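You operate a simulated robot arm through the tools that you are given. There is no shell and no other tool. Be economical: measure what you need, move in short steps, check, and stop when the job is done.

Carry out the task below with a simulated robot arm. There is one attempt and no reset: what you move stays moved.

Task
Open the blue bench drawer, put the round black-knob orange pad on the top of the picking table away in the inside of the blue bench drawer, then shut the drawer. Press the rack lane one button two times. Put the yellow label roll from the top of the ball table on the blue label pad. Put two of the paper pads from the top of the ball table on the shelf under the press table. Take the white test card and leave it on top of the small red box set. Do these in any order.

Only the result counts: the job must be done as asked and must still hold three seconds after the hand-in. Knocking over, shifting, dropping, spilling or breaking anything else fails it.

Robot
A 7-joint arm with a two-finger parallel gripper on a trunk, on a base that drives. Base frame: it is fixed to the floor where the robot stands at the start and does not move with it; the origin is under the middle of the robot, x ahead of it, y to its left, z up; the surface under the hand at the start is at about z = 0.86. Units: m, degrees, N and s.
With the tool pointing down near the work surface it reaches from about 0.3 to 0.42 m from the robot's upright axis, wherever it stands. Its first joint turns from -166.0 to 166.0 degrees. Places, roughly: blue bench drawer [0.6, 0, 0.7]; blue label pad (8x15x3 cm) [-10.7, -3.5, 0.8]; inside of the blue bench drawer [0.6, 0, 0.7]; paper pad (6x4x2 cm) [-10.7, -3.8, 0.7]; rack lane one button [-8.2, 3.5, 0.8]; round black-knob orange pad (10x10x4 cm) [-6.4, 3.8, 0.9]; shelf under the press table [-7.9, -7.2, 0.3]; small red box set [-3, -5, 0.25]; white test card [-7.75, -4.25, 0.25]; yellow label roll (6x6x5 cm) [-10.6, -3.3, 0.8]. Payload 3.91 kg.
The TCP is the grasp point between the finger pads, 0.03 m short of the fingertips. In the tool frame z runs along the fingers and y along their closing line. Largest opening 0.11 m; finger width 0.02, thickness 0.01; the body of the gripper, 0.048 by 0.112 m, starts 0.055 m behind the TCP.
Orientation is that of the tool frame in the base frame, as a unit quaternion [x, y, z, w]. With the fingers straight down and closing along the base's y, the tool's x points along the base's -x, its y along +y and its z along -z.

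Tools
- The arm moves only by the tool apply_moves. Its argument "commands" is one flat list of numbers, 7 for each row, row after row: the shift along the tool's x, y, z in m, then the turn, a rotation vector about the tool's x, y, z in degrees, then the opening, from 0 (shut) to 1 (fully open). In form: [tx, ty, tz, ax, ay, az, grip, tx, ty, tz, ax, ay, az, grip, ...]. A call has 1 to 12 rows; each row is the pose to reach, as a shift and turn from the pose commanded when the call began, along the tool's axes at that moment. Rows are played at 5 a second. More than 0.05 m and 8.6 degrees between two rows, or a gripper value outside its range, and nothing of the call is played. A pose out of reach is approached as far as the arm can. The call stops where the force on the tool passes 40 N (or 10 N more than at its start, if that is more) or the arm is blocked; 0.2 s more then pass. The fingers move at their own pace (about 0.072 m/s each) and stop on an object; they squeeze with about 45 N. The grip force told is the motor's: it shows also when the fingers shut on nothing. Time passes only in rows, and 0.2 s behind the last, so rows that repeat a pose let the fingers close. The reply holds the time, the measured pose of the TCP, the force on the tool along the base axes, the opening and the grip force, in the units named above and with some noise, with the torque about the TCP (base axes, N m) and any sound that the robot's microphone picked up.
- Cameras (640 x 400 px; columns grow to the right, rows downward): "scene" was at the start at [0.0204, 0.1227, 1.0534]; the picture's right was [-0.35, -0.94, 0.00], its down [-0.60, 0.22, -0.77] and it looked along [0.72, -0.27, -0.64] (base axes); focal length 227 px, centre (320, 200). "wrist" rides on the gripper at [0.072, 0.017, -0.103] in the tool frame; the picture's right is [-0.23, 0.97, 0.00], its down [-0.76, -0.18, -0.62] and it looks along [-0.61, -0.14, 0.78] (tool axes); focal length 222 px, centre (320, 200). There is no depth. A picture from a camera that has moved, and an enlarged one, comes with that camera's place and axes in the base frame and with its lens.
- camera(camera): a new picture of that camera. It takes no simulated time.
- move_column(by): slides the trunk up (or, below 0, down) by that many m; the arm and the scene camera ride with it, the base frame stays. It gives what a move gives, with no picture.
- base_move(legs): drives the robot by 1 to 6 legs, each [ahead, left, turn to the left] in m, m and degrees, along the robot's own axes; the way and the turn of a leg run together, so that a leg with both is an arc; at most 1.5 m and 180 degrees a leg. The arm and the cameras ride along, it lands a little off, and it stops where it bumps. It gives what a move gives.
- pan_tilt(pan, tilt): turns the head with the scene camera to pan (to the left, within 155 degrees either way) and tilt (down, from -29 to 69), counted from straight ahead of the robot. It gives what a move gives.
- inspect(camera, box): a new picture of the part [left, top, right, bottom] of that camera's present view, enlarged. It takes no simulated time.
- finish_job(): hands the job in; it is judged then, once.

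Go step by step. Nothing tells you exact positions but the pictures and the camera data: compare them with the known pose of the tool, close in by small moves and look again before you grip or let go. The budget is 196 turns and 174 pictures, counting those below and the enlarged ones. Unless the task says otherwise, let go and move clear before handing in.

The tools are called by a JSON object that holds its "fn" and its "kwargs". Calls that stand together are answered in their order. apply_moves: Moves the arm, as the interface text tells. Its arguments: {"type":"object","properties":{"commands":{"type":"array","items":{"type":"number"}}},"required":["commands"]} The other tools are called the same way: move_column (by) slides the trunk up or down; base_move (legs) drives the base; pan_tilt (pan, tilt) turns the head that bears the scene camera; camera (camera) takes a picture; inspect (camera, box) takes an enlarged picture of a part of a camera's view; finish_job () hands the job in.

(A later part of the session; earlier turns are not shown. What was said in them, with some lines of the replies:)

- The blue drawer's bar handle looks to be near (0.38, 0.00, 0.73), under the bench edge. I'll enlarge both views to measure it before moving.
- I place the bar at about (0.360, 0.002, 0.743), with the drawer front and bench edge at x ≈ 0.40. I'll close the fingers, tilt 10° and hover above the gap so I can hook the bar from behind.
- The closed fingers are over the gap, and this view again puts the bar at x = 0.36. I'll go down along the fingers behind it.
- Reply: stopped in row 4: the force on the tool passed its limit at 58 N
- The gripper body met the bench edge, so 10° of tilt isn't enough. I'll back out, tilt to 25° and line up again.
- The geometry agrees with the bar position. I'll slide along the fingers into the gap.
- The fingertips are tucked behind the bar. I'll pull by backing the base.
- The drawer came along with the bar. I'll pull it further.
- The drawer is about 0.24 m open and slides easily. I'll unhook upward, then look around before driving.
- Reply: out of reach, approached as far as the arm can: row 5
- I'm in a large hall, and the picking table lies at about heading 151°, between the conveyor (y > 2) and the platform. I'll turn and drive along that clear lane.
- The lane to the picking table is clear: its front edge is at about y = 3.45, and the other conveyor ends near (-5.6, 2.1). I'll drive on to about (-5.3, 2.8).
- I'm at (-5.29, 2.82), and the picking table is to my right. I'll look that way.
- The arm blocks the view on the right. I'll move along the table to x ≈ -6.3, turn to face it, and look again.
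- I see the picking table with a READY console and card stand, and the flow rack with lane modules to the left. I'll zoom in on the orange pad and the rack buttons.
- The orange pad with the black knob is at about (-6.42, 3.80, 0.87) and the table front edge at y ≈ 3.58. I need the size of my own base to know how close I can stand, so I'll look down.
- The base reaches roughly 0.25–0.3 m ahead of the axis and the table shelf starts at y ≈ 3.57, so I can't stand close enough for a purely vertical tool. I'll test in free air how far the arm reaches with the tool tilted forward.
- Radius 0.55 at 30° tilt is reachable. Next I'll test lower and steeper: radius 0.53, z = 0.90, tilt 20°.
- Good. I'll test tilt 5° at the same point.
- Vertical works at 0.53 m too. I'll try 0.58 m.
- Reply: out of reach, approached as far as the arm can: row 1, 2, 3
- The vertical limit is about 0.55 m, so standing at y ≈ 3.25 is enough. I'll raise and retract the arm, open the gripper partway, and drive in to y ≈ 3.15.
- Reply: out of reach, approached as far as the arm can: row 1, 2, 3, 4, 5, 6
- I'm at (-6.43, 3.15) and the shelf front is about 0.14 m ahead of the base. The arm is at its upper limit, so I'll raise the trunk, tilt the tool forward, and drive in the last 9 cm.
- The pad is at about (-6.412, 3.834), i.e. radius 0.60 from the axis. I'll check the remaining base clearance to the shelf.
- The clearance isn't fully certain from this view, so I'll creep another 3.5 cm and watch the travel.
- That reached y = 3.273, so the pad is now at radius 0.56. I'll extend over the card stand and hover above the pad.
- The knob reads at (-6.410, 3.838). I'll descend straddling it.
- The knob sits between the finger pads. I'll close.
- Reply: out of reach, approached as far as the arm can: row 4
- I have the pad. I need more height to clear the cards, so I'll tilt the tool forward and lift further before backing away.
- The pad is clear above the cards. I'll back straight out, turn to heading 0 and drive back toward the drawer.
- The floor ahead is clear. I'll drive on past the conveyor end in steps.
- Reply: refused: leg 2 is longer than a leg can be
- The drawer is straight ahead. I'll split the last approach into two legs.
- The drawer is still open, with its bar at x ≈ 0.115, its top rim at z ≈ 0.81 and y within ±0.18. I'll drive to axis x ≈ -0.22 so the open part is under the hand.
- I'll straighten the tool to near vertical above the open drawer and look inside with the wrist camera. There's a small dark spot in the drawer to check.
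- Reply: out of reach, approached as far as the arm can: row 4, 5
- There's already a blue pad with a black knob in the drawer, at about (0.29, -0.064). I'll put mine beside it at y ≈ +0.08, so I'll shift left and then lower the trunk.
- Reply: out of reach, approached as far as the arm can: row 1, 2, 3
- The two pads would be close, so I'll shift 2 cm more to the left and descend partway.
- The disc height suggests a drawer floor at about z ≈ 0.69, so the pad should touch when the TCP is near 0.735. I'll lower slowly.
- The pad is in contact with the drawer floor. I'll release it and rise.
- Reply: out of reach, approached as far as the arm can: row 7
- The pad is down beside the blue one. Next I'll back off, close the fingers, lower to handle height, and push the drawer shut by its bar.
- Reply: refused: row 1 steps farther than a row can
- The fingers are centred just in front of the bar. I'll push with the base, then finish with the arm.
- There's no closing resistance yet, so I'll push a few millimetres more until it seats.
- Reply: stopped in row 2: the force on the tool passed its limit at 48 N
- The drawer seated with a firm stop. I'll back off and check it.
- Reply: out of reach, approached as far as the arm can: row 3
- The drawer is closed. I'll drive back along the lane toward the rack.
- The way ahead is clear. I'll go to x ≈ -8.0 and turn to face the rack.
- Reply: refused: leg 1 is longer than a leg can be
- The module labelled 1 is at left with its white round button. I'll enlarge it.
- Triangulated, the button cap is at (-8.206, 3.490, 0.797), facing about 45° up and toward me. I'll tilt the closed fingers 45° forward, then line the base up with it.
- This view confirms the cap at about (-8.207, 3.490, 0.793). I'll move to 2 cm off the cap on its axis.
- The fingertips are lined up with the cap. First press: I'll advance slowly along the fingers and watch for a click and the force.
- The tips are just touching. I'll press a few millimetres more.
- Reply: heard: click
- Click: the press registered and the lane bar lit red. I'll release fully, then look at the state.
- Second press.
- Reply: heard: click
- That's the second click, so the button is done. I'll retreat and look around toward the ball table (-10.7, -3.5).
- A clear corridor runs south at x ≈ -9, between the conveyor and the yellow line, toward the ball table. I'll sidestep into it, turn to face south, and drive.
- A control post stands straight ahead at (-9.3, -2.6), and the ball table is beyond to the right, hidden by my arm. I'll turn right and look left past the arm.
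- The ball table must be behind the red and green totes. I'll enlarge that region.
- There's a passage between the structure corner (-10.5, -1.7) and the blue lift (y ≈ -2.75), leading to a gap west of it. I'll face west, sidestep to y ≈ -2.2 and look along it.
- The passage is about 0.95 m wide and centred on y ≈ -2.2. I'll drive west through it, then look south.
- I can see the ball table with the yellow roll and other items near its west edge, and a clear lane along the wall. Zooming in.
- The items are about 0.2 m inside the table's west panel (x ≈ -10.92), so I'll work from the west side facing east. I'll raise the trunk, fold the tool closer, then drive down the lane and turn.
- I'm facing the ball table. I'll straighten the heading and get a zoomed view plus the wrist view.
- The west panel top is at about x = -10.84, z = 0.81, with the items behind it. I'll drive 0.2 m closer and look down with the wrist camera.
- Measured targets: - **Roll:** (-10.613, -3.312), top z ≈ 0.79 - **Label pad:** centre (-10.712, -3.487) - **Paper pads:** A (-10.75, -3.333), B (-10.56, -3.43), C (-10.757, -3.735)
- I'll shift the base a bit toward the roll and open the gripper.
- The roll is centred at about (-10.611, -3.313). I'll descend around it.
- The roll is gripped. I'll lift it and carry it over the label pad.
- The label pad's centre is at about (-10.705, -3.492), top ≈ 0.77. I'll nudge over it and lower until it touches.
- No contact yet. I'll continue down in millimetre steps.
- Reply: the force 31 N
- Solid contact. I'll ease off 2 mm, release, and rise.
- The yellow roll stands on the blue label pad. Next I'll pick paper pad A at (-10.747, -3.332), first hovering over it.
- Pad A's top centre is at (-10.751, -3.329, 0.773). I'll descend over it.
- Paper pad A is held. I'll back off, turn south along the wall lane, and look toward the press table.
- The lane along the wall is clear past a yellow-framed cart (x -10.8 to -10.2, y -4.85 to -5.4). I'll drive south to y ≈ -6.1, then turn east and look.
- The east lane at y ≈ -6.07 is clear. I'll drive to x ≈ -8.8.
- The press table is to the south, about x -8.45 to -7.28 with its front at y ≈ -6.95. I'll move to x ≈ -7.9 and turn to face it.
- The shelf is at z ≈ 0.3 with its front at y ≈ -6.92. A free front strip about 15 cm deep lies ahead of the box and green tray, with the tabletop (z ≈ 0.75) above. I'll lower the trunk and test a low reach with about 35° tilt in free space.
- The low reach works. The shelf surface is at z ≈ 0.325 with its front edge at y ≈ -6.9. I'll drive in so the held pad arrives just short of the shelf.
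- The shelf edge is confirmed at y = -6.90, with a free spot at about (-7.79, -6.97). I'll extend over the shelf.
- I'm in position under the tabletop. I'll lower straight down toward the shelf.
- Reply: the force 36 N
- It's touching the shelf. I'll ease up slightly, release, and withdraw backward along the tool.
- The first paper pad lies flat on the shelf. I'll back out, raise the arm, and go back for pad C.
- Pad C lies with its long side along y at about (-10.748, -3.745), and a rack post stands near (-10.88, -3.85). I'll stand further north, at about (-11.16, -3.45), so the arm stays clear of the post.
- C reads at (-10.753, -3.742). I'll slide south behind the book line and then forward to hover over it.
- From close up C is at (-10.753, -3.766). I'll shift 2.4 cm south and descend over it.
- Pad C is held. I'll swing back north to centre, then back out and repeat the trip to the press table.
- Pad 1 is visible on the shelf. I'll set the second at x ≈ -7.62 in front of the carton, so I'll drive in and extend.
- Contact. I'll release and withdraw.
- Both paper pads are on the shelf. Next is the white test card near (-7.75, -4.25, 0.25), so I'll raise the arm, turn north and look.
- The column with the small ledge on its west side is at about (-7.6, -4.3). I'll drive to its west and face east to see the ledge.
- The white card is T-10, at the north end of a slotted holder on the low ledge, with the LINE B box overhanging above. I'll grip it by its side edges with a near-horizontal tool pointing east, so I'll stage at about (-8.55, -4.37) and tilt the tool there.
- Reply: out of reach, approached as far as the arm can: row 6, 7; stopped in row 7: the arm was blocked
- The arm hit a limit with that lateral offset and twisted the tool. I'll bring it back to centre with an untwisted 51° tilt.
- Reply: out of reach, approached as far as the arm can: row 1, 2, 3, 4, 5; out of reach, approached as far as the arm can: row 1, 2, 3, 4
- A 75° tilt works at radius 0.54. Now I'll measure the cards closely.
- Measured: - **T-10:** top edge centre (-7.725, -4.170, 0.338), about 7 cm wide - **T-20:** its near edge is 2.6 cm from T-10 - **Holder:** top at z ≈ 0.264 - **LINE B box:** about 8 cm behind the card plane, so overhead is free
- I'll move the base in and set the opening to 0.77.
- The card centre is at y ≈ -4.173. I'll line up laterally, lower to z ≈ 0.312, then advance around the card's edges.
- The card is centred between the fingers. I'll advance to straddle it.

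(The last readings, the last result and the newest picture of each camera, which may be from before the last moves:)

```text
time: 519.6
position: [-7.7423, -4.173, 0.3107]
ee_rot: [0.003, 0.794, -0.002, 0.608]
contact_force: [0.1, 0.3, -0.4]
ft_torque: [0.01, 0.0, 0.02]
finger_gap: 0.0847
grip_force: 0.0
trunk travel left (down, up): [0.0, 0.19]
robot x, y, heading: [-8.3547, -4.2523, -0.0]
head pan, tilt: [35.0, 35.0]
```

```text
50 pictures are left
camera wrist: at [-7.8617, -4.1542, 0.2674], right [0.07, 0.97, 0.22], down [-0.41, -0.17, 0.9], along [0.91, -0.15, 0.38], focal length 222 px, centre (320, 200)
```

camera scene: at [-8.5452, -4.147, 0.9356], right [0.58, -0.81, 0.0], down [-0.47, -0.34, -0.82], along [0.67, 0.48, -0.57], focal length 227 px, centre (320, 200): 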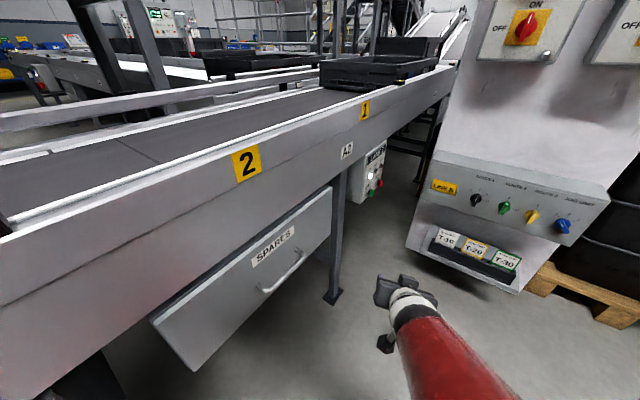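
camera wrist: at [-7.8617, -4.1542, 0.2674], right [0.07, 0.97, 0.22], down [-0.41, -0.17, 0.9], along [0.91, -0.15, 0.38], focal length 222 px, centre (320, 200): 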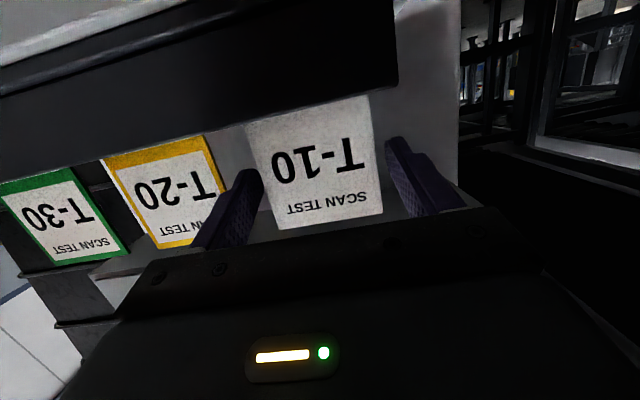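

Both fingers are beside the card's edges. I'll close gently.

{"fn": "apply_moves", "kwargs": {"commands": [-0.002, 0, 0.006, 0, 0, 0, 0.77, -0.002, 0, 0.006, 0, 0, 0, 0.6, -0.002, 0, 0.006, 0, 0, 0, 0.6, -0.002, 0, 0.006, 0, 0, 0, 0.6]}}

{"fn": "camera", "kwargs": {"camera": "wrist"}}

```text
time: 520.6
position: [-7.7367, -4.1729, 0.3125]
ee_rot: [0.003, 0.793, -0.003, 0.609]
contact_force: [-0.4, 0.5, -0.1]
ft_torque: [-0.04, -0.02, 0.0]
finger_gap: 0.0689
grip_force: 44.8
trunk travel left (down, up): [0.0, 0.19]
robot x, y, heading: [-8.3598, -4.2522, -0.1]
head pan, tilt: [35.0, 35.0]
```

```text
49 pictures are left
camera wrist: at [-7.8561, -4.1549, 0.2688], right [0.07, 0.97, 0.22], down [-0.41, -0.17, 0.9], along [0.91, -0.15, 0.38], focal length 222 px, centre (320, 200)
```

wrist: 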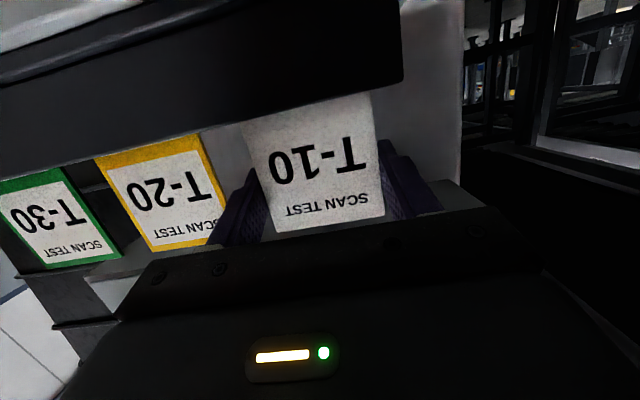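

The card is gripped. I'll lift straight up out of the slot.

{"fn": "apply_moves", "kwargs": {"commands": [-0.0097, 0, -0.0026, 0, 0, 0, 0.6, -0.0193, 0, -0.0052, 0, 0, 0, 0.6, -0.0386, 0, -0.0104, 0, 0, 0, 0.6, -0.058, 0, -0.0155, 0, 0, 0, 0.6, -0.0724, 0, -0.0194, 0, 0, 0, 0.6]}}

{"fn": "camera", "kwargs": {"camera": "wrist"}}

{"fn": "camera", "kwargs": {"camera": "scene"}}

```text
time: 521.8
position: [-7.7342, -4.1737, 0.3886]
ee_rot: [0.004, 0.793, -0.003, 0.609]
contact_force: [-0.9, -0.9, -0.5]
ft_torque: [-0.01, 0.03, 0.01]
finger_gap: 0.0688
grip_force: 44.8
trunk travel left (down, up): [0.0, 0.19]
robot x, y, heading: [-8.3592, -4.2499, -0.0]
head pan, tilt: [35.0, 35.0]
```

```text
48 pictures are left
camera wrist: at [-7.8546, -4.155, 0.3443], right [0.07, 0.97, 0.22], down [-0.41, -0.17, 0.9], along [0.91, -0.15, 0.38], focal length 222 px, centre (320, 200)
```

wrist: 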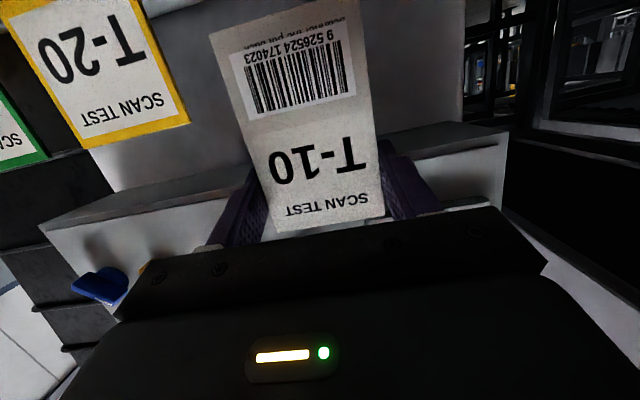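

```text
47 pictures are left
camera scene: at [-8.3446, -4.0471, 0.9355], right [0.57, -0.82, 0.0], down [-0.47, -0.33, -0.82], along [0.67, 0.47, -0.57], focal length 227 px, centre (320, 200)
```

scene: 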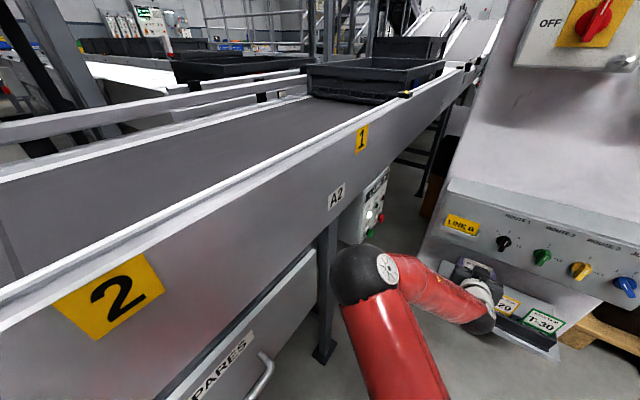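

The card is out of the slot (its bottom is above the holder). I'll raise a bit more and back the base straight west.

{"fn": "apply_moves", "kwargs": {"commands": [-0.0193, 0, -0.0052, 0, 0, 0, 0.6]}}

{"fn": "base_move", "kwargs": {"legs": [[-0.3, 0, 0]]}}

{"fn": "camera", "kwargs": {"camera": "wrist"}}

```text
time: 522.2
position: [-7.7349, -4.1749, 0.4085]
ee_rot: [0.004, 0.793, -0.003, 0.609]
contact_force: [-0.2, -0.1, -0.2]
ft_torque: [0.0, 0.01, 0.01]
finger_gap: 0.0686
grip_force: 44.7
trunk travel left (down, up): [0.0, 0.19]
robot x, y, heading: [-8.3565, -4.2506, -0.2]
head pan, tilt: [35.0, 35.0]
```

```text
time: 524.3
position: [-8.0394, -4.1732, 0.4082]
ee_rot: [0.004, 0.793, -0.003, 0.61]
contact_force: [-0.5, 0.4, -0.3]
ft_torque: [0.0, 0.03, -0.05]
finger_gap: 0.0687
grip_force: 44.6
trunk travel left (down, up): [0.0, 0.19]
robot x, y, heading: [-8.6597, -4.2495, 0.4]
head pan, tilt: [35.0, 35.0]
```

```text
46 pictures are left
camera wrist: at [-8.1585, -4.1547, 0.3645], right [0.07, 0.97, 0.22], down [-0.41, -0.17, 0.9], along [0.91, -0.15, 0.38], focal length 222 px, centre (320, 200)
```

wrist: 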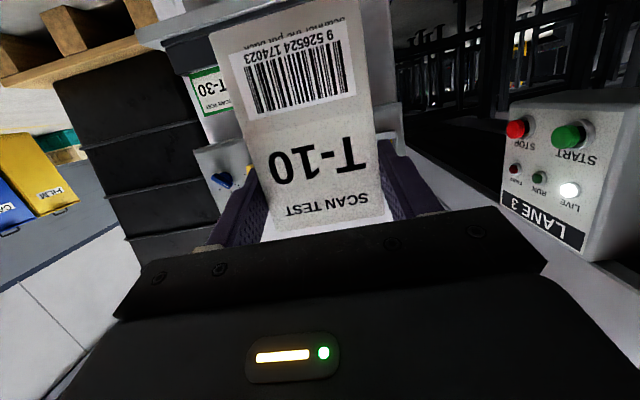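

I have the card. I'll retract and raise the arm, then drive south to the lane and head east toward (-3, -5).

{"fn": "apply_moves", "kwargs": {"commands": [-0.026, 0, -0.033, 0, 7, 0, 0.6, -0.051, 0, -0.066, 0, 14, 0, 0.6, -0.077, 0, -0.099, 0, 21, 0, 0.6, -0.103, 0, -0.131, 0, 28, 0, 0.6, -0.128, 0, -0.164, 0, 35, 0, 0.6, -0.154, 0, -0.197, 0, 42, 0, 0.6]}}

{"fn": "base_move", "kwargs": {"legs": [[0, -1.4, -0.4], [0.3, -0.45, 0]]}}

{"fn": "pan_tilt", "kwargs": {"pan": 10, "tilt": 20}}

{"fn": "camera", "kwargs": {"camera": "scene"}}

```text
time: 525.7
position: [-8.1922, -4.1746, 0.6069]
ee_rot: [0.004, 0.959, -0.002, 0.284]
contact_force: [0.0, -0.4, 0.5]
ft_torque: [0.02, 0.01, 0.01]
finger_gap: 0.0689
grip_force: 45.6
trunk travel left (down, up): [0.0, 0.19]
robot x, y, heading: [-8.6631, -4.2522, 0.2]
head pan, tilt: [35.0, 35.0]
```

```text
time: 535.3
position: [-7.8785, -5.9984, 0.6073]
ee_rot: [0.0, 0.958, -0.001, 0.285]
contact_force: [-0.3, 0.3, 0.3]
ft_torque: [0.01, -0.04, -0.01]
finger_gap: 0.0689
grip_force: 44.9
trunk travel left (down, up): [0.0, 0.19]
robot x, y, heading: [-8.3465, -6.0764, 0.7]
head pan, tilt: [35.0, 35.0]
```

```text
time: 536.2
position: [-7.8793, -5.9978, 0.6064]
ee_rot: [-0.001, 0.958, 0.0, 0.285]
contact_force: [0.5, 0.4, -0.6]
ft_torque: [0.01, 0.04, 0.01]
finger_gap: 0.069
grip_force: 44.9
trunk travel left (down, up): [0.0, 0.19]
robot x, y, heading: [-8.3457, -6.0757, 0.3]
head pan, tilt: [10.0, 20.0]
```

```text
45 pictures are left
camera scene: at [-8.3152, -5.9082, 0.9594], right [0.18, -0.98, 0.0], down [-0.34, -0.06, -0.94], along [0.92, 0.17, -0.34], focal length 227 px, centre (320, 200)
```

scene: 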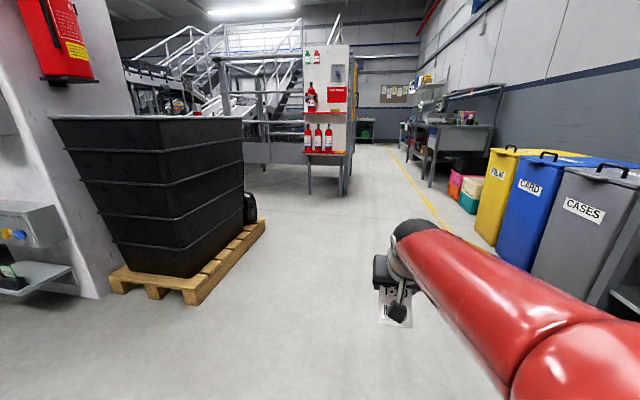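

The lane continues east, passing south of the extinguisher stand (-5.3, -5.75). I'll drive along y ≈ -6.25.

{"fn": "base_move", "kwargs": {"legs": [[1.1, -0.1, -0.3], [1.1, -0.07, 0], [1.0, 0, 0]]}}

{"fn": "pan_tilt", "kwargs": {"pan": 25, "tilt": 22}}

{"fn": "camera", "kwargs": {"camera": "scene"}}

```text
time: 551.9
position: [-4.6734, -6.1898, 0.6075]
ee_rot: [0.02, 0.959, -0.006, 0.284]
contact_force: [-0.3, -0.3, -0.6]
ft_torque: [0.02, 0.02, -0.02]
finger_gap: 0.069
grip_force: 45.3
trunk travel left (down, up): [0.0, 0.19]
robot x, y, heading: [-5.1458, -6.2506, -1.6]
head pan, tilt: [10.0, 20.0]
```

```text
time: 552.7
position: [-4.6738, -6.1895, 0.6082]
ee_rot: [0.02, 0.958, -0.005, 0.285]
contact_force: [0.1, -0.5, -0.4]
ft_torque: [-0.01, 0.03, -0.04]
finger_gap: 0.0687
grip_force: 45.3
trunk travel left (down, up): [0.0, 0.19]
robot x, y, heading: [-5.1445, -6.2509, -1.7]
head pan, tilt: [25.0, 22.0]
```

```text
44 pictures are left
camera scene: at [-5.1129, -6.0592, 0.9562], right [0.39, -0.92, 0.0], down [-0.34, -0.15, -0.93], along [0.85, 0.36, -0.37], focal length 227 px, centre (320, 200)
```

scene: 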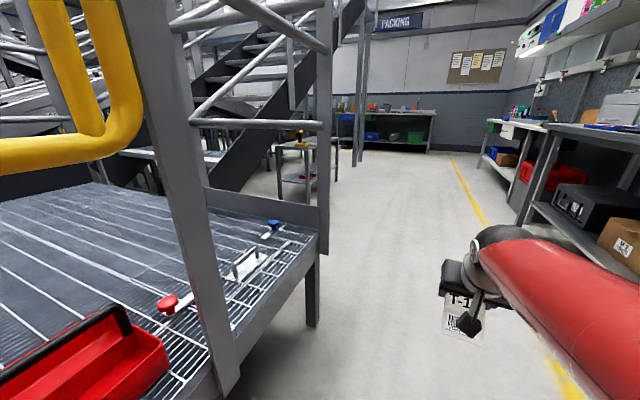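

The target spot matches the small cart at centre, with a red item on its low shelf. Zooming.

{"fn": "inspect", "kwargs": {"camera": "scene", "box": [265, 120, 350, 215]}}

```text
4.21 times, centred on (308, 168) of scene
camera zoom: at [-5.1129, -6.0592, 0.9562], right [0.39, -0.92, 0.0], down [-0.34, -0.15, -0.93], along [0.85, 0.36, -0.37], focal length 958 px, centre (373, 337)
```

zoom: 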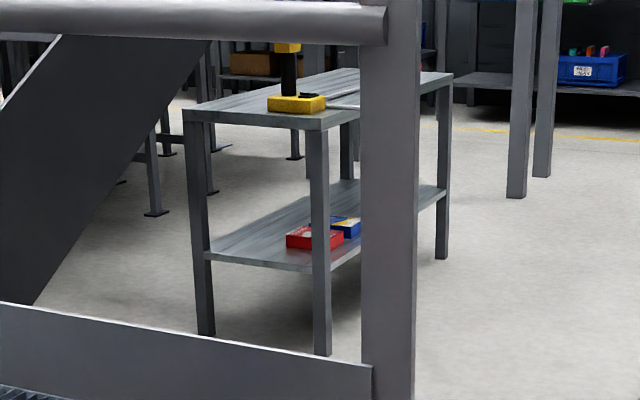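

The red box is on the cart's low shelf near its southwest corner. To lay the card nearly flat there I want it extending forward from the fingers, so I'll test rolling the wrist by 180° in free space here.

{"fn": "apply_moves", "kwargs": {"commands": [0, 0, 0, 0, 0, 8, 0.6, 0, 0, 0, 0, 0, 16, 0.6, 0, 0, 0, 0, 0, 24, 0.6, 0, 0, 0, 0, 0, 32, 0.6, 0, 0, 0, 0, 0, 40, 0.6, 0, 0, 0, 0, 0, 48, 0.6, 0, 0, 0, 0, 0, 56, 0.6, 0, 0, 0, 0, 0, 64, 0.6, 0, 0, 0, 0, 0, 72, 0.6, 0, 0, 0, 0, 0, 80, 0.6, 0, 0, 0, 0, 0, 88, 0.6, 0, 0, 0, 0, 0, 90, 0.6]}}

```text
time: 555.3
position: [-4.673, -6.1885, 0.606]
ee_rot: [0.692, 0.664, 0.197, 0.206]
contact_force: [-0.2, 0.7, -0.2]
ft_torque: [0.01, 0.01, -0.03]
finger_gap: 0.0685
grip_force: 45.1
trunk travel left (down, up): [0.0, 0.19]
robot x, y, heading: [-5.1417, -6.2469, -1.7]
head pan, tilt: [25.0, 22.0]
```

{"fn": "apply_moves", "kwargs": {"commands": [0, 0, 0, 0, 0, 8, 0.6, 0, 0, 0, 0, 0, 16, 0.6, 0, 0, 0, 0, 0, 24, 0.6, 0, 0, 0, 0, 0, 32, 0.6, 0, 0, 0, 0, 0, 40, 0.6, 0, 0, 0, 0, 0, 48, 0.6, 0, 0, 0, 0, 0, 56, 0.6, 0, 0, 0, 0, 0, 64, 0.6, 0, 0, 0, 0, 0, 72, 0.6, 0, 0, 0, 0, 0, 80, 0.6, 0, 0, 0, 0, 0, 88, 0.6, 0, 0, 0, 0, 0, 90, 0.6]}}

{"fn": "camera", "kwargs": {"camera": "wrist"}}

```text
time: 557.9
position: [-4.6721, -6.1906, 0.6063]
ee_rot: [0.959, -0.023, 0.281, 0.002]
contact_force: [0.4, -0.6, -0.2]
ft_torque: [-0.04, 0.04, 0.01]
finger_gap: 0.0686
grip_force: 44.7
trunk travel left (down, up): [0.0, 0.19]
robot x, y, heading: [-5.1478, -6.2539, -2.0]
head pan, tilt: [25.0, 22.0]
```

```text
42 pictures are left
camera wrist: at [-4.6689, -6.2103, 0.7313], right [-0.23, -0.96, -0.13], down [-0.97, 0.22, 0.12], along [-0.08, 0.15, -0.98], focal length 222 px, centre (320, 200)
```

wrist: 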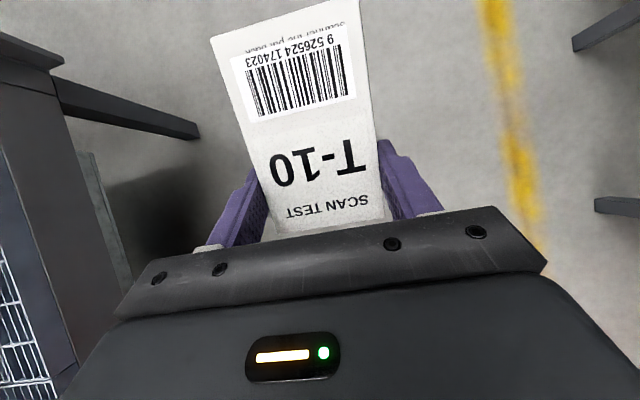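

The roll worked, and the card now extends forward. I'll drive east to x ≈ -2.95 and turn north to face the cart.

{"fn": "base_move", "kwargs": {"legs": [[1.1, 0.05, 2], [1.1, 0.03, 0], [0, 0, 90]]}}

{"fn": "pan_tilt", "kwargs": {"pan": 5, "tilt": 35}}

{"fn": "camera", "kwargs": {"camera": "scene"}}

```text
time: 572.4
position: [-2.9836, -5.6969, 0.6052]
ee_rot: [0.707, 0.649, 0.204, -0.193]
contact_force: [0.4, 0.3, 0.0]
ft_torque: [0.01, -0.02, -0.02]
finger_gap: 0.0689
grip_force: 44.9
trunk travel left (down, up): [0.0, 0.19]
robot x, y, heading: [-2.9449, -6.17, 85.9]
head pan, tilt: [25.0, 22.0]
```

```text
time: 573.2
position: [-2.9813, -5.6972, 0.6058]
ee_rot: [0.707, 0.648, 0.205, -0.193]
contact_force: [-0.3, -0.4, -1.0]
ft_torque: [-0.01, 0.0, -0.02]
finger_gap: 0.0687
grip_force: 44.8
trunk travel left (down, up): [0.0, 0.19]
robot x, y, heading: [-2.9441, -6.1671, 85.7]
head pan, tilt: [5.0, 35.0]
```

```text
41 pictures are left
camera scene: at [-3.1023, -6.1317, 0.9356], right [1.0, 0.02, 0.0], down [0.01, -0.57, -0.82], along [-0.01, 0.82, -0.57], focal length 227 px, centre (320, 200)
```

scene: 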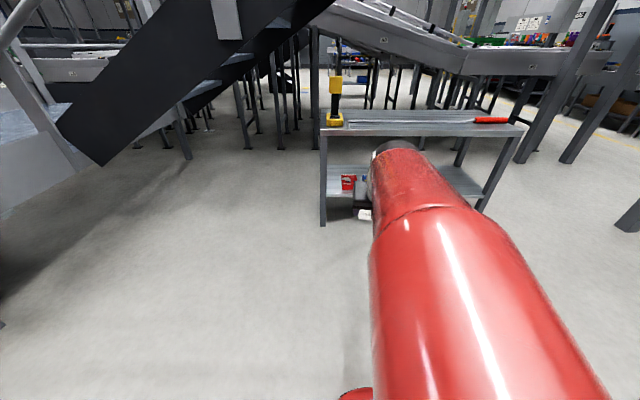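

{"fn": "inspect", "kwargs": {"camera": "scene", "box": [310, 100, 410, 240]}}

```text
2.86 times, centred on (360, 170) of scene
camera zoom: at [-3.1023, -6.1317, 0.9356], right [1.0, 0.02, 0.0], down [0.01, -0.57, -0.82], along [-0.01, 0.82, -0.57], focal length 650 px, centre (206, 286)
```

zoom: 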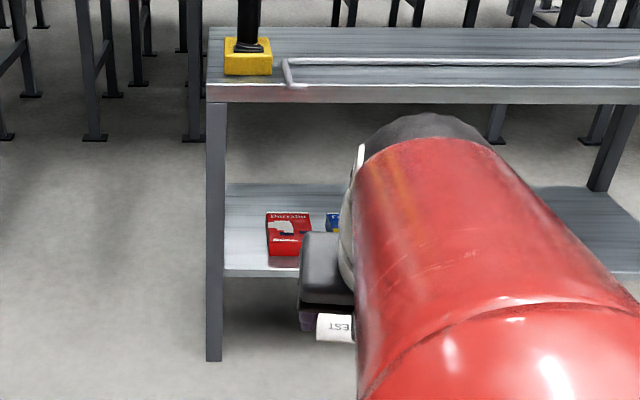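

The red box top is at about (-2.945, -4.96), z ≈ 0.28, and the cart's top underside is at 0.57. I'll lower the tool to z ≈ 0.36 out here, straighten the heading, then drive in.

{"fn": "apply_moves", "kwargs": {"commands": [-0.022, 0, 0.0345, 0, -1.3, 0, 0.6, -0.044, 0, 0.069, 0, -2.5, 0, 0.6, -0.066, 0, 0.1035, 0, -3.8, 0, 0.6, -0.088, 0, 0.138, 0, -5, 0, 0.6, -0.11, 0, 0.1725, 0, -6.3, 0, 0.6, -0.1326, 0, 0.207, 0, -7.6, 0, 0.6]}}

{"fn": "base_move", "kwargs": {"legs": [[0, 0, 4.2], [0.4, -0.06, 0]]}}

{"fn": "camera", "kwargs": {"camera": "scene"}}

{"fn": "camera", "kwargs": {"camera": "wrist"}}

```text
time: 574.6
position: [-2.9847, -5.6942, 0.3599]
ee_rot: [0.719, 0.661, 0.157, -0.149]
contact_force: [0.1, -0.7, -0.5]
ft_torque: [-0.02, -0.01, -0.02]
finger_gap: 0.0688
grip_force: 45.3
trunk travel left (down, up): [0.0, 0.19]
robot x, y, heading: [-2.9394, -6.1681, 86.0]
head pan, tilt: [5.0, 35.0]
```

```text
time: 577.5
position: [-2.9578, -5.3136, 0.3604]
ee_rot: [0.695, 0.686, 0.152, -0.155]
contact_force: [-0.3, -0.2, -1.0]
ft_torque: [0.0, -0.01, -0.02]
finger_gap: 0.0687
grip_force: 45.5
trunk travel left (down, up): [0.0, 0.19]
robot x, y, heading: [-2.8848, -5.7853, 90.1]
head pan, tilt: [5.0, 35.0]
```

```text
39 pictures are left
camera scene: at [-3.0445, -5.7587, 0.9356], right [1.0, 0.09, 0.0], down [0.05, -0.57, -0.82], along [-0.07, 0.82, -0.57], focal length 227 px, centre (320, 200)
```

scene: 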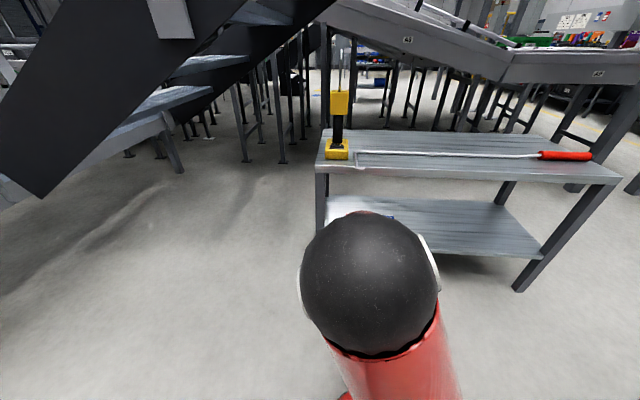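

```text
38 pictures are left
camera wrist: at [-2.9411, -5.292, 0.4845], right [0.97, -0.22, -0.1], down [-0.19, -0.95, 0.24], along [-0.15, -0.22, -0.96], focal length 222 px, centre (320, 200)
```

wrist: 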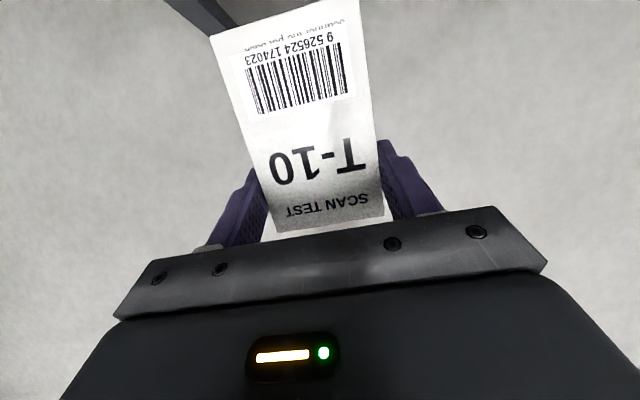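

The geometry is good. I'll drive 0.2 m further, tilting slightly more (28°) for wrist clearance from the cart's top edge, and then re-measure the box.

{"fn": "apply_moves", "kwargs": {"commands": [0, 0, 0, 0, 3.5, 0, 0.6]}}

{"fn": "base_move", "kwargs": {"legs": [[0.2, -0.012, 0]]}}

{"fn": "camera", "kwargs": {"camera": "wrist"}}

{"fn": "camera", "kwargs": {"camera": "scene"}}

```text
time: 577.9
position: [-2.9584, -5.3134, 0.3604]
ee_rot: [0.69, 0.68, 0.175, -0.176]
contact_force: [0.5, 0.2, 0.3]
ft_torque: [0.03, 0.0, -0.02]
finger_gap: 0.0684
grip_force: 45.5
trunk travel left (down, up): [0.0, 0.19]
robot x, y, heading: [-2.8857, -5.7863, 90.1]
head pan, tilt: [5.0, 35.0]
```

```text
time: 579.5
position: [-2.9415, -5.113, 0.3602]
ee_rot: [0.693, 0.677, 0.175, -0.175]
contact_force: [0.5, 0.3, -0.2]
ft_torque: [-0.02, 0.0, -0.02]
finger_gap: 0.0687
grip_force: 45.3
trunk travel left (down, up): [0.0, 0.19]
robot x, y, heading: [-2.8689, -5.5852, 89.7]
head pan, tilt: [5.0, 35.0]
```

```text
37 pictures are left
camera wrist: at [-2.9246, -5.098, 0.4854], right [0.97, -0.22, -0.12], down [-0.2, -0.96, 0.18], along [-0.15, -0.15, -0.98], focal length 222 px, centre (320, 200)
```

wrist: 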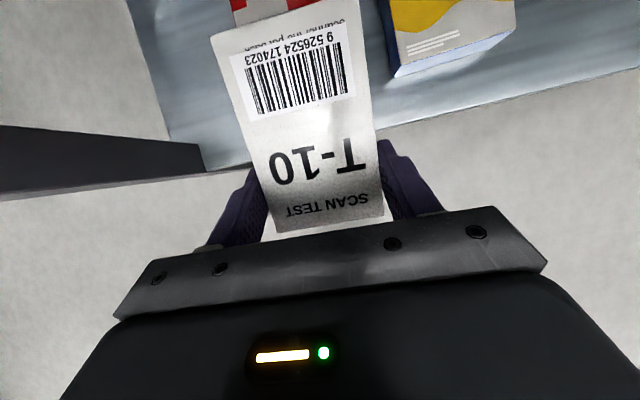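

```text
36 pictures are left
camera scene: at [-3.0311, -5.5564, 0.9356], right [1.0, 0.08, 0.0], down [0.04, -0.57, -0.82], along [-0.06, 0.82, -0.57], focal length 227 px, centre (320, 200)
```

scene: 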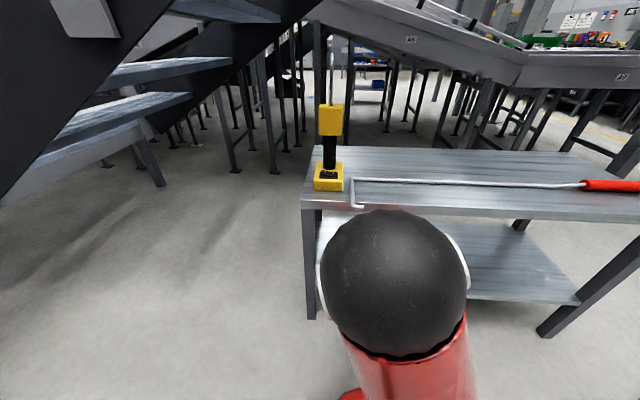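

The card hides the red box in this view. I'll shift the tool a little right and forward to look past it.

{"fn": "apply_moves", "kwargs": {"commands": [0.025, 0.04, 0.014, 0, 0, 0, 0.6, 0.05, 0.08, 0.028, 0, 0, 0, 0.6]}}

{"fn": "camera", "kwargs": {"camera": "wrist"}}

```text
time: 580.1
position: [-2.862, -5.0544, 0.3597]
ee_rot: [0.693, 0.677, 0.175, -0.174]
contact_force: [0.8, 0.2, 0.2]
ft_torque: [-0.04, -0.02, 0.0]
finger_gap: 0.0688
grip_force: 45.3
trunk travel left (down, up): [0.0, 0.19]
robot x, y, heading: [-2.8727, -5.5823, 89.4]
head pan, tilt: [5.0, 35.0]
```

```text
35 pictures are left
camera wrist: at [-2.8448, -5.0407, 0.4847], right [0.97, -0.22, -0.12], down [-0.2, -0.96, 0.18], along [-0.15, -0.15, -0.98], focal length 222 px, centre (320, 200)
```

wrist: 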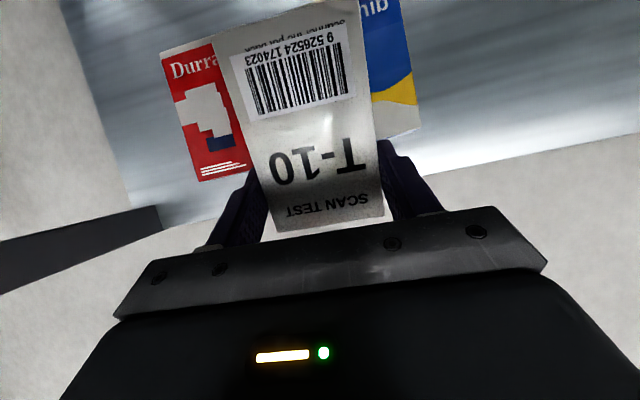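

The red box top spans x -2.99 to -2.895 and y -5.03 to -4.91, z ≈ 0.285. I'll move the card centre over it and come down close.

{"fn": "apply_moves", "kwargs": {"commands": [0, -0.04, 0, 0, 0, 0, 0.6, 0.0, -0.08, 0, 0, 0, 0, 0.6, 0.018, -0.08, 0.025, 0, 0, 0, 0.6, 0.0266, -0.08, 0.047, 0, 0, 0, 0.6]}}

{"fn": "camera", "kwargs": {"camera": "wrist"}}

{"fn": "camera", "kwargs": {"camera": "scene"}}

```text
time: 581.1
position: [-2.9391, -5.0095, 0.3305]
ee_rot: [0.692, 0.678, 0.174, -0.176]
contact_force: [0.3, 0.1, -1.3]
ft_torque: [-0.02, 0.04, -0.02]
finger_gap: 0.0686
grip_force: 45.0
trunk travel left (down, up): [0.0, 0.19]
robot x, y, heading: [-2.8654, -5.5869, 89.4]
head pan, tilt: [5.0, 35.0]
```

```text
34 pictures are left
camera wrist: at [-2.9223, -4.9955, 0.4559], right [0.97, -0.22, -0.12], down [-0.2, -0.96, 0.18], along [-0.15, -0.16, -0.98], focal length 222 px, centre (320, 200)
```

wrist: 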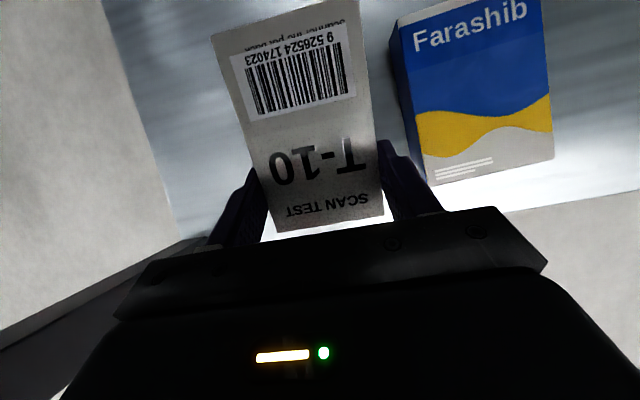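

```text
33 pictures are left
camera scene: at [-3.0311, -5.5563, 0.9356], right [1.0, 0.08, 0.0], down [0.04, -0.57, -0.82], along [-0.06, 0.82, -0.57], focal length 227 px, centre (320, 200)
```

scene: 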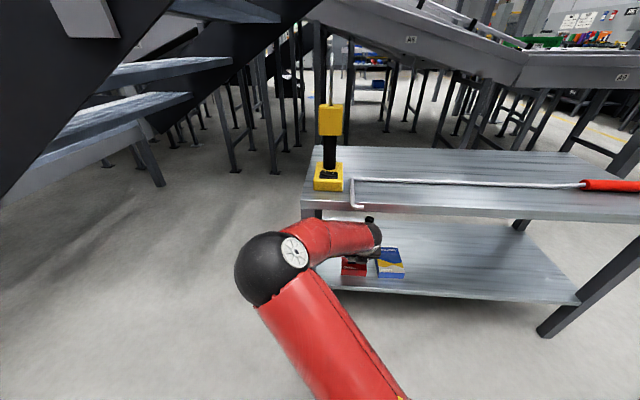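

The elbow swung aside and the hand is now over the red box. I'll take a close look.

{"fn": "inspect", "kwargs": {"camera": "scene", "box": [290, 190, 430, 310]}}

```text
3.33 times, centred on (360, 250) of scene
camera zoom: at [-3.0311, -5.5563, 0.9356], right [1.0, 0.08, 0.0], down [0.04, -0.57, -0.82], along [-0.06, 0.82, -0.57], focal length 758 px, centre (187, 33)
```

zoom: 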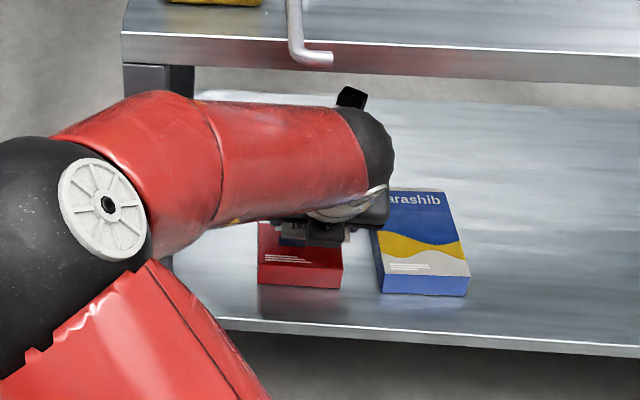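

The box front top is confirmed at z ≈ 0.283 and its centre at x ≈ -2.95. I'll shift 1 cm left and lower until the fingertips nearly touch it.

{"fn": "apply_moves", "kwargs": {"commands": [-0.002, -0.011, 0.004, 0, 0, 0, 0.6, -0.0045, -0.011, 0.008, 0, 0, 0, 0.6, -0.0065, -0.011, 0.012, 0, 0, 0, 0.6]}}

{"fn": "inspect", "kwargs": {"camera": "scene", "box": [320, 220, 400, 290]}}

```text
time: 581.9
position: [-2.9504, -5.01, 0.3166]
ee_rot: [0.693, 0.677, 0.175, -0.174]
contact_force: [0.0, -1.3, 0.3]
ft_torque: [0.0, 0.0, 0.0]
finger_gap: 0.0687
grip_force: 44.9
trunk travel left (down, up): [0.0, 0.19]
robot x, y, heading: [-2.8744, -5.5838, 89.3]
head pan, tilt: [5.0, 35.0]
```

```text
5.71 times, centred on (360, 255) of scene
camera zoom: at [-3.0312, -5.5563, 0.9356], right [1.0, 0.08, 0.0], down [0.04, -0.57, -0.82], along [-0.06, 0.82, -0.57], focal length 1300 px, centre (91, -114)
```

zoom: 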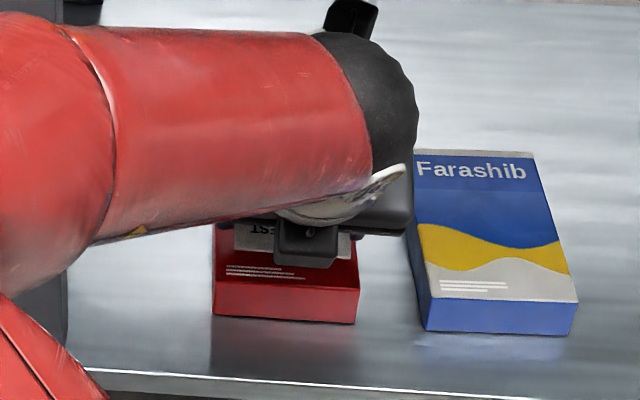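

{"fn": "apply_moves", "kwargs": {"commands": [-0.001, 0, 0.0018, 0, 0, 0, 0.6, -0.002, 0, 0.0036, 0, 0, 0, 0.6, -0.0028, 0, 0.005, 0, 0, 0, 0.6]}}

```text
time: 582.7
position: [-2.9524, -5.0087, 0.3139]
ee_rot: [0.693, 0.677, 0.174, -0.175]
contact_force: [0.8, 0.7, -0.3]
ft_torque: [-0.02, 0.03, 0.01]
finger_gap: 0.0686
grip_force: 44.8
trunk travel left (down, up): [0.0, 0.19]
robot x, y, heading: [-2.8698, -5.5858, 89.6]
head pan, tilt: [5.0, 35.0]
```

{"fn": "apply_moves", "kwargs": {"commands": [-0.0015, 0, 0.0027, 0, 0, 0, 0.6, -0.003, 0, 0.0054, 0, 0, 0, 0.6]}}

```text
time: 583.3
position: [-2.9511, -5.0082, 0.3059]
ee_rot: [0.692, 0.678, 0.175, -0.176]
contact_force: [0.8, 0.1, 0.2]
ft_torque: [0.01, -0.03, 0.0]
finger_gap: 0.0687
grip_force: 45.4
trunk travel left (down, up): [0.0, 0.19]
robot x, y, heading: [-2.8732, -5.585, 89.4]
head pan, tilt: [5.0, 35.0]
```

{"fn": "apply_moves", "kwargs": {"commands": [-0.0015, 0, 0.0027, 0, 0, 0, 0.6, -0.003, 0, 0.0054, 0, 0, 0, 0.6]}}

{"fn": "inspect", "kwargs": {"camera": "scene", "box": [320, 220, 400, 290]}}

```text
time: 583.9
position: [-2.9496, -5.0076, 0.3043]
ee_rot: [0.693, 0.676, 0.177, -0.178]
contact_force: [-4.9, -8.0, 39.8]
ft_torque: [-0.08, -1.06, -0.18]
finger_gap: 0.0686
grip_force: 44.5
trunk travel left (down, up): [0.0, 0.19]
robot x, y, heading: [-2.8669, -5.5829, 89.4]
head pan, tilt: [5.0, 35.0]
```

```text
5.71 times, centred on (360, 255) of scene
camera zoom: at [-3.0311, -5.5585, 0.9364], right [1.0, 0.08, 0.0], down [0.04, -0.57, -0.82], along [-0.06, 0.82, -0.57], focal length 1300 px, centre (91, -114)
```

zoom: 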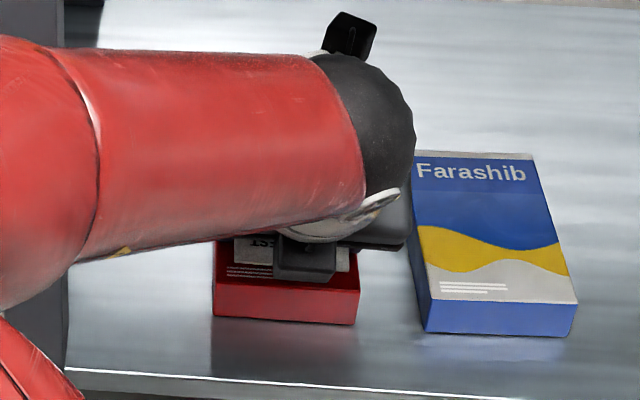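

The fingertips are on the box top. I'll lift 3 mm to unload, then open and let the card settle.

{"fn": "apply_moves", "kwargs": {"commands": [0.0028, 0, -0.005, 0, 0, 0, 0.6, 0.0028, 0, -0.005, 0, 0, 0, 0.68, 0.0028, 0, -0.005, 0, 0, 0, 0.78, 0.0028, 0, -0.005, 0, 0, 0, 0.78, 0.0028, 0, -0.005, 0, 0, 0, 0.78]}}

{"fn": "camera", "kwargs": {"camera": "wrist"}}

{"fn": "inspect", "kwargs": {"camera": "scene", "box": [320, 220, 400, 290]}}

```text
time: 585.1
position: [-2.9498, -5.011, 0.3057]
ee_rot: [0.693, 0.677, 0.174, -0.175]
contact_force: [-3.5, -0.6, 7.4]
ft_torque: [0.02, -0.24, -0.01]
finger_gap: 0.0844
grip_force: 0.2
trunk travel left (down, up): [0.0, 0.19]
robot x, y, heading: [-2.8689, -5.5828, 89.7]
head pan, tilt: [5.0, 35.0]
```

```text
29 pictures are left
camera wrist: at [-2.9327, -4.9955, 0.4306], right [0.97, -0.22, -0.11], down [-0.2, -0.96, 0.18], along [-0.15, -0.16, -0.98], focal length 222 px, centre (320, 200)
```

wrist: 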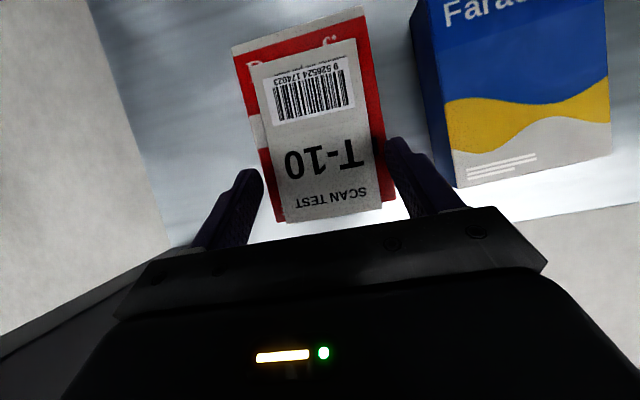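

```text
5.71 times, centred on (360, 255) of scene
camera zoom: at [-3.0312, -5.5567, 0.9355], right [1.0, 0.08, 0.0], down [0.04, -0.57, -0.82], along [-0.06, 0.82, -0.57], focal length 1300 px, centre (91, -114)
```

zoom: 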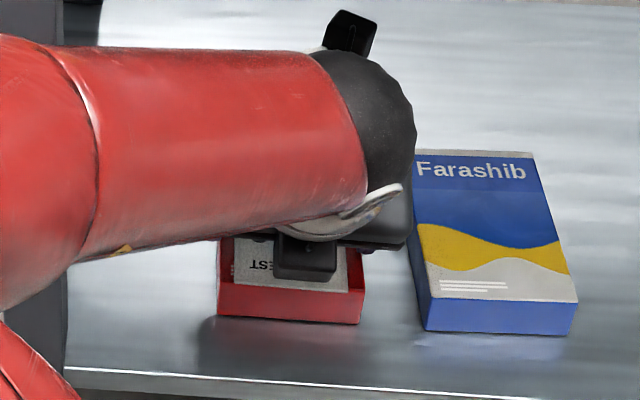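

The card lies flat on the red box. I'll withdraw straight up gently, then back out.

{"fn": "apply_moves", "kwargs": {"commands": [0.005, 0, -0.009, 0, 0, 0, 0.8, 0.0097, 0, -0.0175, 0, 0, 0, 0.82, 0.0194, 0, -0.035, 0, 0, 0, 0.82]}}

{"fn": "camera", "kwargs": {"camera": "wrist"}}

```text
time: 585.9
position: [-2.952, -5.0115, 0.3446]
ee_rot: [0.693, 0.677, 0.174, -0.175]
contact_force: [0.0, -0.4, -0.2]
ft_torque: [0.0, 0.03, -0.02]
finger_gap: 0.09
grip_force: 0.1
trunk travel left (down, up): [0.0, 0.19]
robot x, y, heading: [-2.8706, -5.5875, 89.2]
head pan, tilt: [5.0, 35.0]
```

```text
27 pictures are left
camera wrist: at [-2.9342, -4.9969, 0.4698], right [0.97, -0.22, -0.12], down [-0.2, -0.96, 0.18], along [-0.15, -0.15, -0.98], focal length 222 px, centre (320, 200)
```

wrist: 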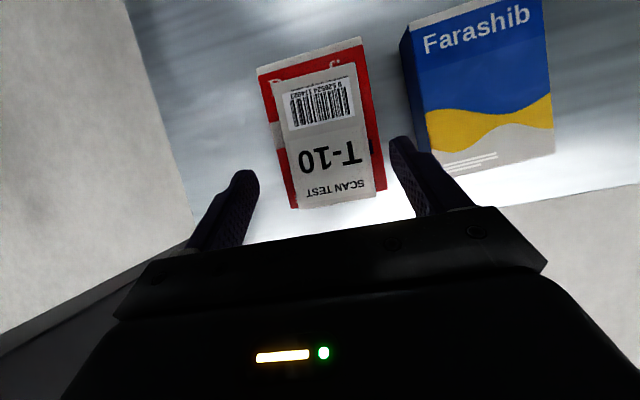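

The card rests flat and stays put. I'll back the base away and take a last look.

{"fn": "base_move", "kwargs": {"legs": [[-0.4, 0, 0]]}}

{"fn": "inspect", "kwargs": {"camera": "scene", "box": [280, 120, 480, 260]}}

```text
time: 588.4
position: [-2.9546, -5.409, 0.3446]
ee_rot: [0.693, 0.677, 0.175, -0.175]
contact_force: [-0.3, 0.7, -0.1]
ft_torque: [0.03, -0.02, -0.05]
finger_gap: 0.0901
grip_force: 0.0
trunk travel left (down, up): [0.0, 0.19]
robot x, y, heading: [-2.8742, -5.9809, 89.5]
head pan, tilt: [5.0, 35.0]
```

```text
2.86 times, centred on (380, 190) of scene
camera zoom: at [-3.0352, -5.9541, 0.9356], right [1.0, 0.08, 0.0], down [0.04, -0.57, -0.82], along [-0.06, 0.82, -0.57], focal length 650 px, centre (149, 229)
```

zoom: 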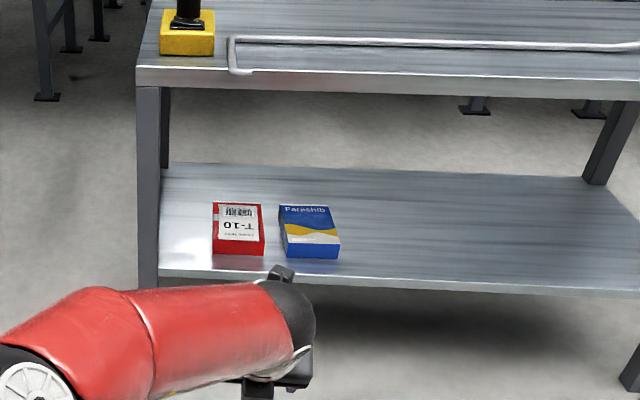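

All five parts look done, and the card is resting flat on the red box. I'm handing in.

{"fn": "finish_job", "kwargs": {}}

```text
The job is handed in.
```

I finished and handed in all five parts; no result has come back yet.

- **Drawer:** the black-knob orange pad is in the blue drawer beside a blue pad that was already there. The drawer is pushed shut to its stop.
- **Button:** I pressed the rack lane one button twice and heard a click each time.
- **Label roll:** the yellow roll stands on the blue label pad.
- **Paper pads:** two are flat on the shelf under the press table.
- **Test card:** the white T-10 card lies flat on the small red box. The box may have shifted about 3 mm when the fingertips pressed it.
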